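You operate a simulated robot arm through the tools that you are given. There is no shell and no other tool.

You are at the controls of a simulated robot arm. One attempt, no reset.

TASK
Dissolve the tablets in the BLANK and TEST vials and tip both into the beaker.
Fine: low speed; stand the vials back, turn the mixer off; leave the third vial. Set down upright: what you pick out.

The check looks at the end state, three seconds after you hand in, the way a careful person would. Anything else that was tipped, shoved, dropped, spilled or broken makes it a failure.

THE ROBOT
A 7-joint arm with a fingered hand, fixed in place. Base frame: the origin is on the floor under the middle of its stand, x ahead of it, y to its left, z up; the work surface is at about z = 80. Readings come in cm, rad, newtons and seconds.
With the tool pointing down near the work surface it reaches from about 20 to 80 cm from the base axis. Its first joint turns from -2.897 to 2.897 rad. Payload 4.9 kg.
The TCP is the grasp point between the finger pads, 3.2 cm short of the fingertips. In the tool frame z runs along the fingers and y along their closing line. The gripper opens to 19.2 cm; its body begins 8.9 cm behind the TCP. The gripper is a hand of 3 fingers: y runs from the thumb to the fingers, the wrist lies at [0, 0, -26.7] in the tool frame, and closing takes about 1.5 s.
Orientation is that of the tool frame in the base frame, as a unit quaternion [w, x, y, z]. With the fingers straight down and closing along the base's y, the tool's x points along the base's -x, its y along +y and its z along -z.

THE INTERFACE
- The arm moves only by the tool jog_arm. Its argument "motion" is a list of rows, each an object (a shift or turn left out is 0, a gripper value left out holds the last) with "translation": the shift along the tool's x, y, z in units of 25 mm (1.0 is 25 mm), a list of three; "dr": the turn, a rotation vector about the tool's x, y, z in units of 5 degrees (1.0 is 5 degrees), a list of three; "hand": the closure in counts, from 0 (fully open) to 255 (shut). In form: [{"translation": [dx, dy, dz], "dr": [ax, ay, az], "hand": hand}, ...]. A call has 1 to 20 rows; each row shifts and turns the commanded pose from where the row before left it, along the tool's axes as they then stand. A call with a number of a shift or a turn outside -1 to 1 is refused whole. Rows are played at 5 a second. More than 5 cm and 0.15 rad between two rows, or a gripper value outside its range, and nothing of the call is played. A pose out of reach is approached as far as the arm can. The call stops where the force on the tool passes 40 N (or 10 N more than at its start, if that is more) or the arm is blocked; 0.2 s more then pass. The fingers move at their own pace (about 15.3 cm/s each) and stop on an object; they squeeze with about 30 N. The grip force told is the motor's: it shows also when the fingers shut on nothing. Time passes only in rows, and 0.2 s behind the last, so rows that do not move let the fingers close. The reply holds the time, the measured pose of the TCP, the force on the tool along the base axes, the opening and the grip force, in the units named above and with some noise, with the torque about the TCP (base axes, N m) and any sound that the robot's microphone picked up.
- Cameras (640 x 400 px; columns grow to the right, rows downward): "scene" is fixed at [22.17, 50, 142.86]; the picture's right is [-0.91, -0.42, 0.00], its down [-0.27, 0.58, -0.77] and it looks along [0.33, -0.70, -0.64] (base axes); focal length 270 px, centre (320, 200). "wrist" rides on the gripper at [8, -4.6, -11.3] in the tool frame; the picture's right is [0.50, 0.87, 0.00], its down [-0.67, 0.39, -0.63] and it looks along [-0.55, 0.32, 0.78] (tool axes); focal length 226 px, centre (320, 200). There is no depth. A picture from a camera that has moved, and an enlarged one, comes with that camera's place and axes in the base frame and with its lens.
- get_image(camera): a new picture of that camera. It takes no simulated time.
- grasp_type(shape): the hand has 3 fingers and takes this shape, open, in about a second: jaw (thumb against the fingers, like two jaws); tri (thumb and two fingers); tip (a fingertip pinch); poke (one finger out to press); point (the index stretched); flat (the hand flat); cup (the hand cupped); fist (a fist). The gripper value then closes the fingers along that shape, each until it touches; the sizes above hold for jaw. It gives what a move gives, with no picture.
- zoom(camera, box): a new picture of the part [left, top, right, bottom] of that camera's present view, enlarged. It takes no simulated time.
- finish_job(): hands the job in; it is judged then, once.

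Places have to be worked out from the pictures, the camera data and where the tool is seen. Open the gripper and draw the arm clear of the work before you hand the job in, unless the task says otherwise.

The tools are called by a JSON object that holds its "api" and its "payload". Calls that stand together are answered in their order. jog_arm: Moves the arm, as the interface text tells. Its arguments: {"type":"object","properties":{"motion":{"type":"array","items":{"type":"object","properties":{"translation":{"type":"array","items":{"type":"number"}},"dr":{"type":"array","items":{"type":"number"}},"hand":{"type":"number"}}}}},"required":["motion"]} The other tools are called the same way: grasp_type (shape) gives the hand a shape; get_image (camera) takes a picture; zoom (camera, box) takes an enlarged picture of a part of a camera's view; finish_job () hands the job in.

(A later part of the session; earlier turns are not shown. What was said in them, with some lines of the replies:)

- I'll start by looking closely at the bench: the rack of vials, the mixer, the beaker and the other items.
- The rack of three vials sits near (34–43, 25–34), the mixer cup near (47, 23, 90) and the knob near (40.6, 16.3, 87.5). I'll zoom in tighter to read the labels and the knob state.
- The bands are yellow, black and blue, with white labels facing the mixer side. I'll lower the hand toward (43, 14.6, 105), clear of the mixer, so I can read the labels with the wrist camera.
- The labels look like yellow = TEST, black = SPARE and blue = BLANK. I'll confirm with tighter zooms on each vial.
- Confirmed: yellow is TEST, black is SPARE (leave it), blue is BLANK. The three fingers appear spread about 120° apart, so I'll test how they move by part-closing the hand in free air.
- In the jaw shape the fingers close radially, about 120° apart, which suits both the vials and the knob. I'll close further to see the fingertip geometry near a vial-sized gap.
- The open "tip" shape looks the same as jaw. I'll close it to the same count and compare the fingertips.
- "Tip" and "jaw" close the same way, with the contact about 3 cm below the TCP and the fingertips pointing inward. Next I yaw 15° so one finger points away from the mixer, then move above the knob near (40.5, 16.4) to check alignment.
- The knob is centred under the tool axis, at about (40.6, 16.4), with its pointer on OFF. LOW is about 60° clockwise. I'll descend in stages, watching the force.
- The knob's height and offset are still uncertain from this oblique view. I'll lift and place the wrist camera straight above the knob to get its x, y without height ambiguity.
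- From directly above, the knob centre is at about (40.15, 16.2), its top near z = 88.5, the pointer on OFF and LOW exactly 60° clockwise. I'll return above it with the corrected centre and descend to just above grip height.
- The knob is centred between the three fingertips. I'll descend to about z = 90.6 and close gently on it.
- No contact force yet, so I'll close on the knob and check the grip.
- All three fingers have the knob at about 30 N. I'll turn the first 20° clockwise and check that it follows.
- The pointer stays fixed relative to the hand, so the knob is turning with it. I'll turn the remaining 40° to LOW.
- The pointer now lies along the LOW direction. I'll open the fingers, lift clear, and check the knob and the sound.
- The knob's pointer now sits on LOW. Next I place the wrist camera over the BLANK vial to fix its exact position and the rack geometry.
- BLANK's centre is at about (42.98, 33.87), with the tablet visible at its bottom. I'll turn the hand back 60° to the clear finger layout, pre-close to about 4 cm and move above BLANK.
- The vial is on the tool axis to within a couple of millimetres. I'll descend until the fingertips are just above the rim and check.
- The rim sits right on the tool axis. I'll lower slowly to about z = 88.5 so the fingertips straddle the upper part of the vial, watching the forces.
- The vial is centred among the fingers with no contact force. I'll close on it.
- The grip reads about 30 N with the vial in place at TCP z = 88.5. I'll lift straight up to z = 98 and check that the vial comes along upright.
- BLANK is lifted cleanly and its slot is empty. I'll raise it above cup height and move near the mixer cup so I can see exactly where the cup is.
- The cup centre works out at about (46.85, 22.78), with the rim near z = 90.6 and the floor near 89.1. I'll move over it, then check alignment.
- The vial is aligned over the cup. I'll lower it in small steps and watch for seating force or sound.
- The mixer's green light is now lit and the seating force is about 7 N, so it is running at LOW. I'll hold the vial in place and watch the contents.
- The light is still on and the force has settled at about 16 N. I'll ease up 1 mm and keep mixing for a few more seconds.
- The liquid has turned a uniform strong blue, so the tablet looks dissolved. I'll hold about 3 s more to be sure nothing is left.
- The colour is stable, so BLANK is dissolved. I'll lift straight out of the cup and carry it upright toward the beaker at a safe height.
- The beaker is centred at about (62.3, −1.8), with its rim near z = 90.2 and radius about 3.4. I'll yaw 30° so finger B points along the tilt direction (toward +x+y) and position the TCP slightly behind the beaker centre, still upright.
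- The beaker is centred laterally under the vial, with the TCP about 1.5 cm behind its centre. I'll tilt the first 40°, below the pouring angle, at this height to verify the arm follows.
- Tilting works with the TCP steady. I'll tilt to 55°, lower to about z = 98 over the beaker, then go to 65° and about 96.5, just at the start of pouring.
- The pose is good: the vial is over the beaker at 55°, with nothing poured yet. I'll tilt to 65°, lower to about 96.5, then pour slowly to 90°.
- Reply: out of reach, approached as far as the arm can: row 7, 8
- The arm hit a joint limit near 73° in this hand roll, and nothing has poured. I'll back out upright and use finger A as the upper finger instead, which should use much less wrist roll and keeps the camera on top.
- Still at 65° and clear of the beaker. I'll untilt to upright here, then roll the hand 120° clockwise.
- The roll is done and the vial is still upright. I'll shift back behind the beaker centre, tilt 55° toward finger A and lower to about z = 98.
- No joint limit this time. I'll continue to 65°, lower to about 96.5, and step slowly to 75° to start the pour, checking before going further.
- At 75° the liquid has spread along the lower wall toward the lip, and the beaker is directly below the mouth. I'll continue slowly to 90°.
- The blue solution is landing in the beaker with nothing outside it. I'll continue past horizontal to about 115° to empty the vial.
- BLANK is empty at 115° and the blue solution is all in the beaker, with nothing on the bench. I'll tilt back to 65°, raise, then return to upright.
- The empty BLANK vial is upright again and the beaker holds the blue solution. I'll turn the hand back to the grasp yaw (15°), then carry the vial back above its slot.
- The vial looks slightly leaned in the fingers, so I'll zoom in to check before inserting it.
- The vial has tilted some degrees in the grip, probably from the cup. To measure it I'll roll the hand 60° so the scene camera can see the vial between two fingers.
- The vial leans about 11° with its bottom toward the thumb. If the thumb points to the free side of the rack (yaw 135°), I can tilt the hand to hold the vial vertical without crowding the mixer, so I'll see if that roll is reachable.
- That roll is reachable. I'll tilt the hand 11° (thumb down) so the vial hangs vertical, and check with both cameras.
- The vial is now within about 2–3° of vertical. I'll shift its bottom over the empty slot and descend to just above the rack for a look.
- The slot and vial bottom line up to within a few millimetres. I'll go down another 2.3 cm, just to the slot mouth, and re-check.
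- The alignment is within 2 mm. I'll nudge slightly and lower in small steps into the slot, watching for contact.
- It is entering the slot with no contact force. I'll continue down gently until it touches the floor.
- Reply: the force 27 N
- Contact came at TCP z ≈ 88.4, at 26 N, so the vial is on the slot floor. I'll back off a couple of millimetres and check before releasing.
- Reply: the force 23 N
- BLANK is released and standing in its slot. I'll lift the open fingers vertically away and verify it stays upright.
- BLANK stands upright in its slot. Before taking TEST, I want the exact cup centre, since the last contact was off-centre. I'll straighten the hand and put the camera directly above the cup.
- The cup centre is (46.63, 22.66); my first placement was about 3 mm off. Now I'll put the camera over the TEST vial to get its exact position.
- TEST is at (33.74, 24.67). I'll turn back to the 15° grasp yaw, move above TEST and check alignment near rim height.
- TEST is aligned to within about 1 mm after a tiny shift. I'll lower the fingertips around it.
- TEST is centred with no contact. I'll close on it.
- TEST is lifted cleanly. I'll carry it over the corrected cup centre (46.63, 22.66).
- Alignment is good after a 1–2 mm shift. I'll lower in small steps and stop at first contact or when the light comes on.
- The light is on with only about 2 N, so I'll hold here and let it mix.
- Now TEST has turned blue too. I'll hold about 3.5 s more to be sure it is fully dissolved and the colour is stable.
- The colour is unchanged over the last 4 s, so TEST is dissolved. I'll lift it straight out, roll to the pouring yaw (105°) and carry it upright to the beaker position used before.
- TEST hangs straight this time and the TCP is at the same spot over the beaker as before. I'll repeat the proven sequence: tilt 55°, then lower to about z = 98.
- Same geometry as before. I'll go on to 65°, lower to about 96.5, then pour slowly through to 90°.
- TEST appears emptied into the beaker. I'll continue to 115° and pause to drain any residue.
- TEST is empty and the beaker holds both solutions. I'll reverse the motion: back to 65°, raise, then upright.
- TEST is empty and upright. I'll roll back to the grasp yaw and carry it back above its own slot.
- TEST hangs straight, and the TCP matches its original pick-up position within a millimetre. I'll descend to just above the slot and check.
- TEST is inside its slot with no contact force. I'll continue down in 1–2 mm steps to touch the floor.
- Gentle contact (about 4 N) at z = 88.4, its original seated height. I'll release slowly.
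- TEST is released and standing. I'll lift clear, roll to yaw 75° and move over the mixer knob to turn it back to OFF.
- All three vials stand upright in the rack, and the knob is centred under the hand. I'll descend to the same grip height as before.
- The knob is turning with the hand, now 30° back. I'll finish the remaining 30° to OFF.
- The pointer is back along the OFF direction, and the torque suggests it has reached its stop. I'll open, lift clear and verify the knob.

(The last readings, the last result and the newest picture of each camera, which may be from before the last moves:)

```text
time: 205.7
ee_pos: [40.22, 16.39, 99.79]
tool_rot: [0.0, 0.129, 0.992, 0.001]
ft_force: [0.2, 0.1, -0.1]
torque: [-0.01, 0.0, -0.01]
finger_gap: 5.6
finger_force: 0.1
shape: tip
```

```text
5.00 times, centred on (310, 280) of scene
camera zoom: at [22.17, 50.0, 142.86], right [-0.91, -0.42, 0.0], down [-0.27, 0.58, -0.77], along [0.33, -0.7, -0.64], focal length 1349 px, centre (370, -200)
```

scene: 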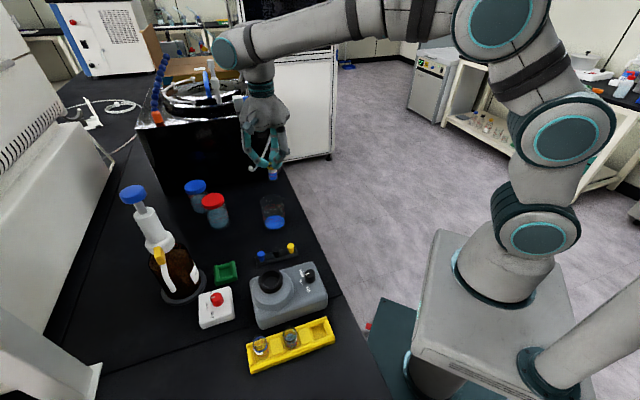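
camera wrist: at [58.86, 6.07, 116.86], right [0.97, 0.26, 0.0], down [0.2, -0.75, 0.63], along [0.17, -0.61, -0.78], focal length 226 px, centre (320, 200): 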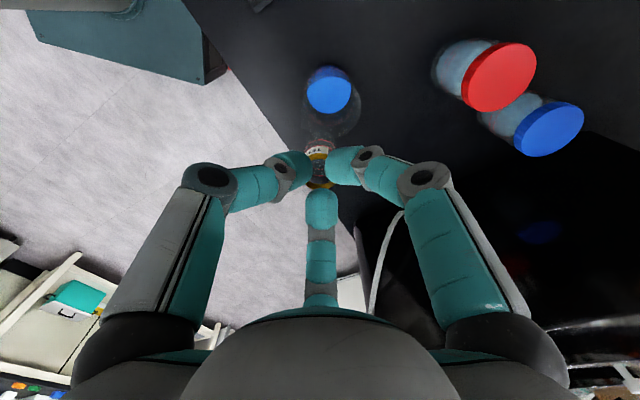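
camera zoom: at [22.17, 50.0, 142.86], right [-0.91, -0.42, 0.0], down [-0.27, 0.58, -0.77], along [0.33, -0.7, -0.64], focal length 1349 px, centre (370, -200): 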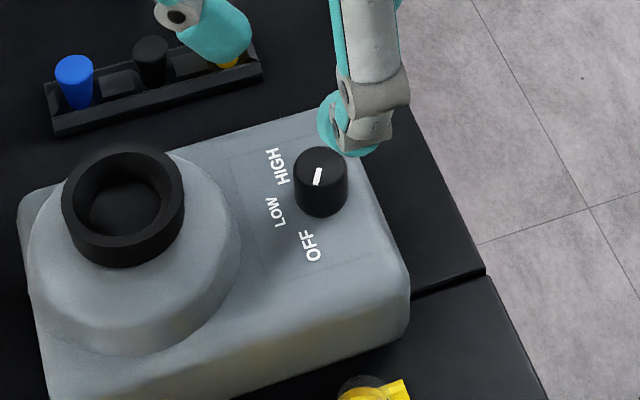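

The knob pointer is back on OFF, exactly as at the start. I'll raise the arm well clear, open the hand fully, and inspect everything.

{"api": "jog_arm", "payload": {"motion": [{"translation": [0, 0, -0.9]}, {"translation": [0, 0, -0.9]}, {"translation": [0, 0, -0.9]}, {"translation": [0, 0, -0.9]}, {"translation": [0, 0, -0.9]}, {"translation": [0, 0, -0.9]}, {"translation": [0, 0, -0.9]}, {"translation": [0, 0, -0.9]}, {"translation": [0, 0, -0.9]}, {"translation": [0, -0.6, -0.9], "hand": 0}, {"translation": [0, -0.8, 0]}, {"translation": [0, -0.8, 0]}, {"translation": [0, -0.8, 0]}, {"translation": [0, -0.8, 0]}, {}, {}]}}

{"api": "get_image", "payload": {"camera": "scene"}}

{"api": "get_image", "payload": {"camera": "wrist"}}

{"api": "zoom", "payload": {"camera": "scene", "box": [240, 300, 345, 380]}}

{"api": "zoom", "payload": {"camera": "scene", "box": [180, 160, 340, 300]}}

```text
time: 209.1
ee_pos: [37.65, 7.2, 122.35]
tool_rot: [0.002, 0.129, 0.992, 0.002]
ft_force: [-1.0, 0.5, -0.2]
torque: [0.02, 0.02, 0.04]
finger_gap: 19.2
finger_force: 0.1
shape: tip
```

```text
taken
```

scene: 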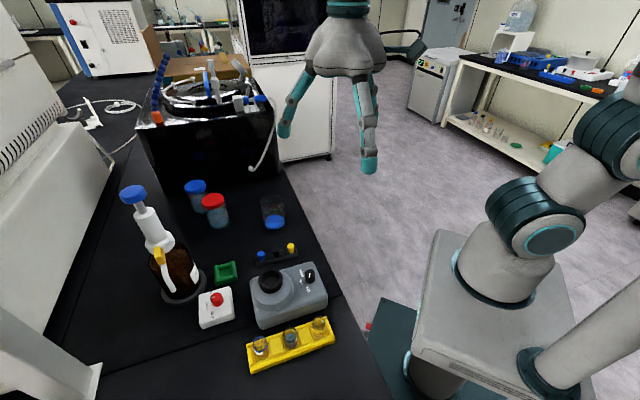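

```text
taken
camera wrist: at [28.68, 4.6, 133.52], right [-0.26, 0.97, 0.0], down [0.75, 0.2, 0.63], along [0.61, 0.17, -0.77], focal length 226 px, centre (320, 200)
```

wrist: 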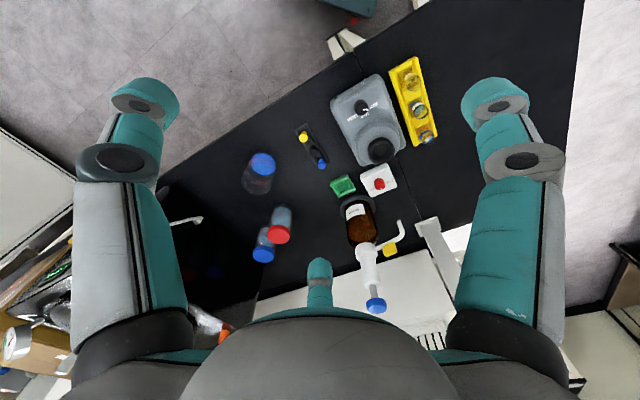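

```text
5.00 times, centred on (292, 340) of scene
camera zoom: at [22.17, 50.0, 142.86], right [-0.91, -0.42, 0.0], down [-0.27, 0.58, -0.77], along [0.33, -0.7, -0.64], focal length 1349 px, centre (458, -500)
```

zoom: 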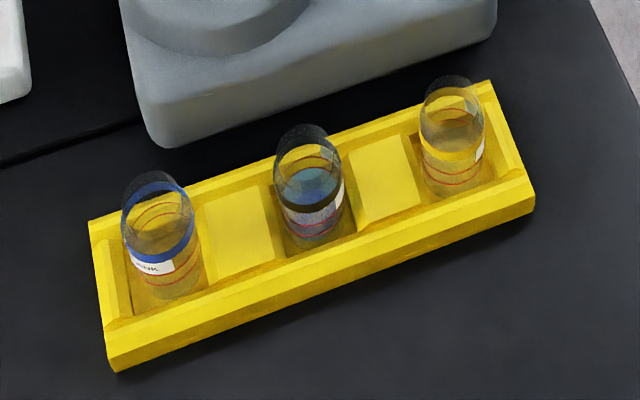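

```text
2.86 times, centred on (260, 230) of scene
camera zoom: at [22.17, 50.0, 142.86], right [-0.91, -0.42, 0.0], down [-0.27, 0.58, -0.77], along [0.33, -0.7, -0.64], focal length 771 px, centre (491, 114)
```

zoom: 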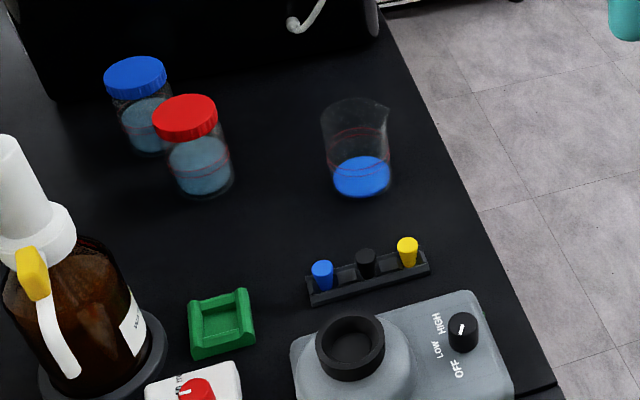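

Everything looks in order, but I'll check BLANK's uprightness closely, comparing with the first image using the same zoom box.

{"api": "zoom", "payload": {"camera": "scene", "box": [245, 310, 340, 370]}}

{"api": "zoom", "payload": {"camera": "wrist", "box": [395, 110, 445, 155]}}

{"api": "zoom", "payload": {"camera": "wrist", "box": [380, 50, 450, 160]}}

```text
6.67 times, centred on (292, 340) of scene
camera zoom: at [22.17, 50.0, 142.86], right [-0.91, -0.42, 0.0], down [-0.27, 0.58, -0.77], along [0.33, -0.7, -0.64], focal length 1799 px, centre (503, -733)
```

zoom: 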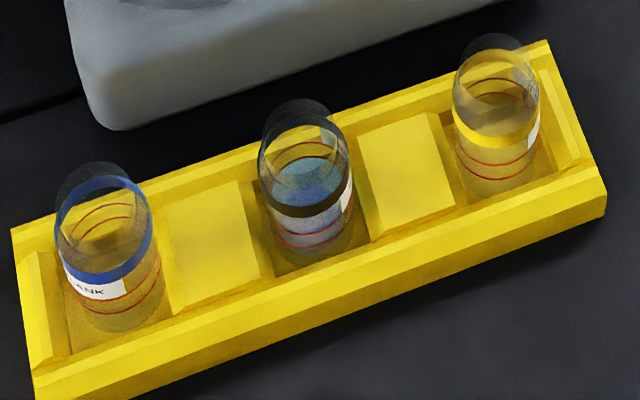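

```text
8.89 times, centred on (420, 132) of wrist
camera zoom: at [28.68, 4.6, 133.52], right [-0.26, 0.97, 0.0], down [0.75, 0.2, 0.63], along [0.61, 0.17, -0.77], focal length 2009 px, centre (-569, 800)
```

zoom: 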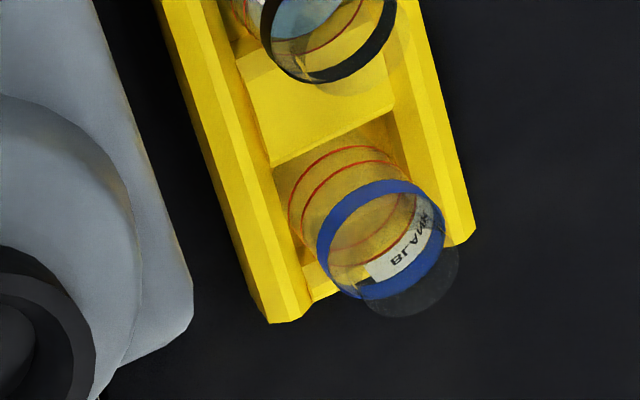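

```text
3.64 times, centred on (415, 105) of wrist
camera zoom: at [28.68, 4.6, 133.52], right [-0.26, 0.97, 0.0], down [0.75, 0.2, 0.63], along [0.61, 0.17, -0.77], focal length 822 px, centre (-26, 546)
```

zoom: 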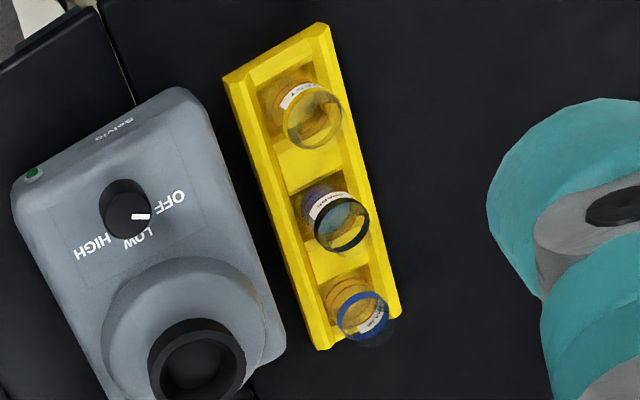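

BLANK looks essentially upright, but I want a straight-down view to be sure it is seated. I'll move the open hand (well above everything) so the camera looks vertically onto it.

{"api": "jog_arm", "payload": {"motion": [{"translation": [-0.156, 0.798, 0]}, {"translation": [-0.156, 0.798, 0]}, {"translation": [-0.156, 0.798, 0]}, {"translation": [-0.156, 0.798, 0]}, {"translation": [-0.156, 0.798, 0]}, {"translation": [-0.156, 0.798, 0]}, {"translation": [-0.156, 0.798, 0]}, {"translation": [-0.156, 0.798, 0]}, {"translation": [-0.156, 0.798, 0]}, {"translation": [-0.156, 0.798, 0]}, {"translation": [-0.156, 0.798, 0]}, {"translation": [-0.156, 0.798, 0]}, {"translation": [-0.156, 0.798, 0]}, {"translation": [-0.156, 0.798, 0]}, {"translation": [-0.156, 0.798, 0]}, {"translation": [-0.156, 0.798, 0]}, {}]}}

{"api": "get_image", "payload": {"camera": "wrist"}}

{"api": "zoom", "payload": {"camera": "wrist", "box": [260, 0, 380, 75]}}

```text
time: 212.7
ee_pos: [52.0, 36.36, 122.34]
tool_rot: [0.001, 0.13, 0.992, 0.001]
ft_force: [0.1, -0.4, -1.0]
torque: [-0.01, -0.02, 0.0]
finger_gap: 19.22
finger_force: 0.2
shape: tip
```

```text
taken
camera wrist: at [43.0, 33.96, 133.61], right [-0.26, 0.97, 0.0], down [0.75, 0.2, 0.63], along [0.61, 0.17, -0.77], focal length 226 px, centre (320, 200)
```

wrist: 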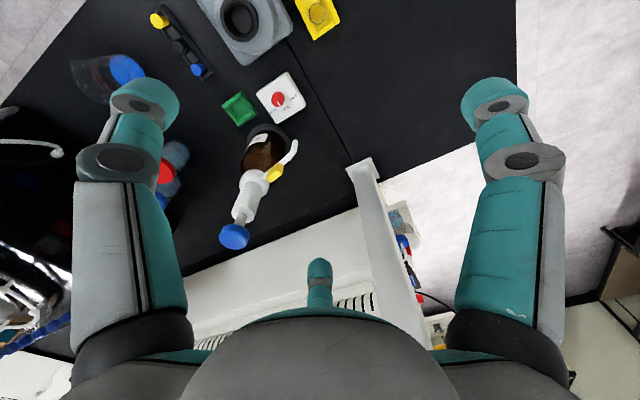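

```text
5.33 times, centred on (320, 38) of wrist
camera zoom: at [43.0, 33.96, 133.61], right [-0.26, 0.97, 0.0], down [0.75, 0.2, 0.63], along [0.61, 0.17, -0.77], focal length 1206 px, centre (320, 1067)
```

zoom: 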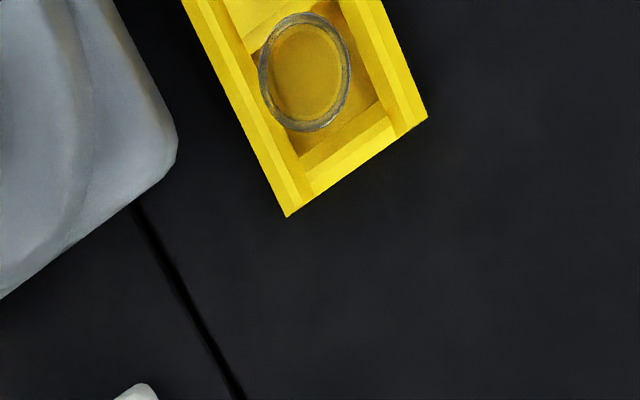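

Seen from directly above, BLANK's rim and base are concentric, so it is upright in its slot. I'll retrace the safe path back to the starting area, clear of the work, and take a last look.

{"api": "jog_arm", "payload": {"motion": [{"translation": [0.156, -0.798, 0]}, {"translation": [0.156, -0.798, 0]}, {"translation": [0.156, -0.798, 0]}, {"translation": [0.156, -0.798, 0]}, {"translation": [0.156, -0.798, 0]}, {"translation": [0.156, -0.798, 0]}, {"translation": [0.156, -0.798, 0]}, {"translation": [0.156, -0.798, 0]}, {"translation": [0.156, -0.798, 0]}, {"translation": [0.156, -0.798, 0]}, {"translation": [0.156, -0.798, 0]}, {"translation": [0.156, -0.798, 0]}, {"translation": [0.156, -0.798, 0]}, {"translation": [0.156, -0.798, 0]}, {"translation": [0.156, -0.798, 0]}, {"translation": [0.156, -0.798, 0]}, {}]}}

{"api": "get_image", "payload": {"camera": "scene"}}

{"api": "zoom", "payload": {"camera": "scene", "box": [110, 160, 340, 340]}}

{"api": "zoom", "payload": {"camera": "scene", "box": [225, 180, 315, 250]}}

```text
time: 216.3
ee_pos: [37.95, 7.05, 122.29]
tool_rot: [0.001, 0.13, 0.992, 0.0]
ft_force: [0.1, 0.8, -1.1]
torque: [0.02, -0.02, -0.01]
finger_gap: 19.2
finger_force: 0.0
shape: tip
```

```text
taken
```

scene: 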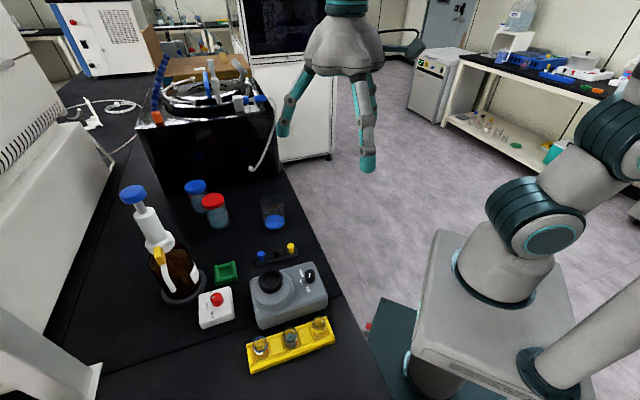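

```text
2.22 times, centred on (225, 250) of scene
camera zoom: at [22.17, 50.0, 142.86], right [-0.91, -0.42, 0.0], down [-0.27, 0.58, -0.77], along [0.33, -0.7, -0.64], focal length 600 px, centre (531, 89)
```

zoom: 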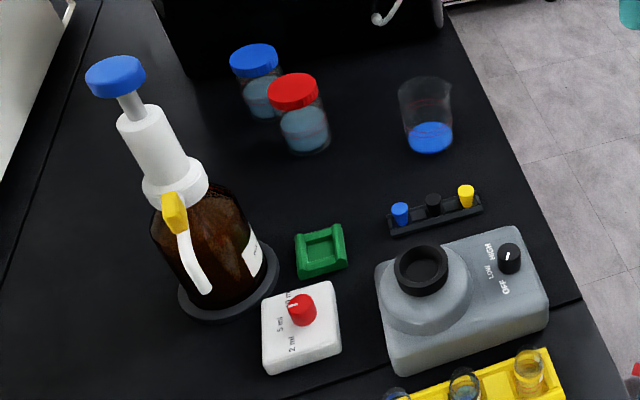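

```text
5.71 times, centred on (270, 215) of scene
camera zoom: at [22.17, 50.0, 142.86], right [-0.91, -0.42, 0.0], down [-0.27, 0.58, -0.77], along [0.33, -0.7, -0.64], focal length 1542 px, centre (606, 114)
```

zoom: 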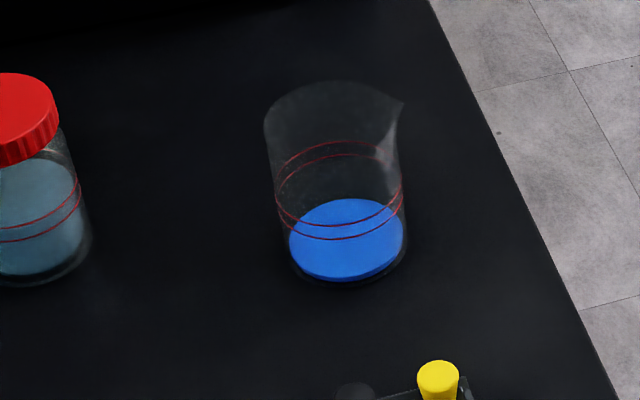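

The end state checks out:
- **Beaker:** it stands where it was and holds the clear blue solution, with no spill on the bench.
- **Vials:** BLANK and TEST are empty and upright in their own slots, and SPARE is untouched.
- **Mixer:** the knob is on OFF and the light is out.
- **Arm:** the hand is open and the arm is clear of the work.

I'm handing in the job.

{"api": "finish_job", "payload": {}}

```text
The job is handed in.
```

I dissolved the tablets in BLANK and TEST on low speed and tipped both into the beaker. The job is handed in; I have not seen the result of the check.

- **Mixing:** each vial stayed in the mixer cup on LOW until its liquid turned an even blue and stayed that way. That took about 11 seconds for BLANK and 13 for TEST.
- **Pouring:** both vials drained into the beaker, and the last pictures show no spill on the bench.
- **Vials:** BLANK and TEST are empty and upright in their own slots. I did not touch SPARE.
- **Mixer:** the knob is back on OFF and the light is out.
- **Arm:** the hand is open and raised clear of the work.

BLANK tilted about 11° in the grip while mixing, so I angled the hand to set it down straight. It touched the slot floor at about 26 N, harder than I intended. A view from directly above afterwards showed it upright and seated. Its label now faces a different way than at the start, because I released it with the hand turned.
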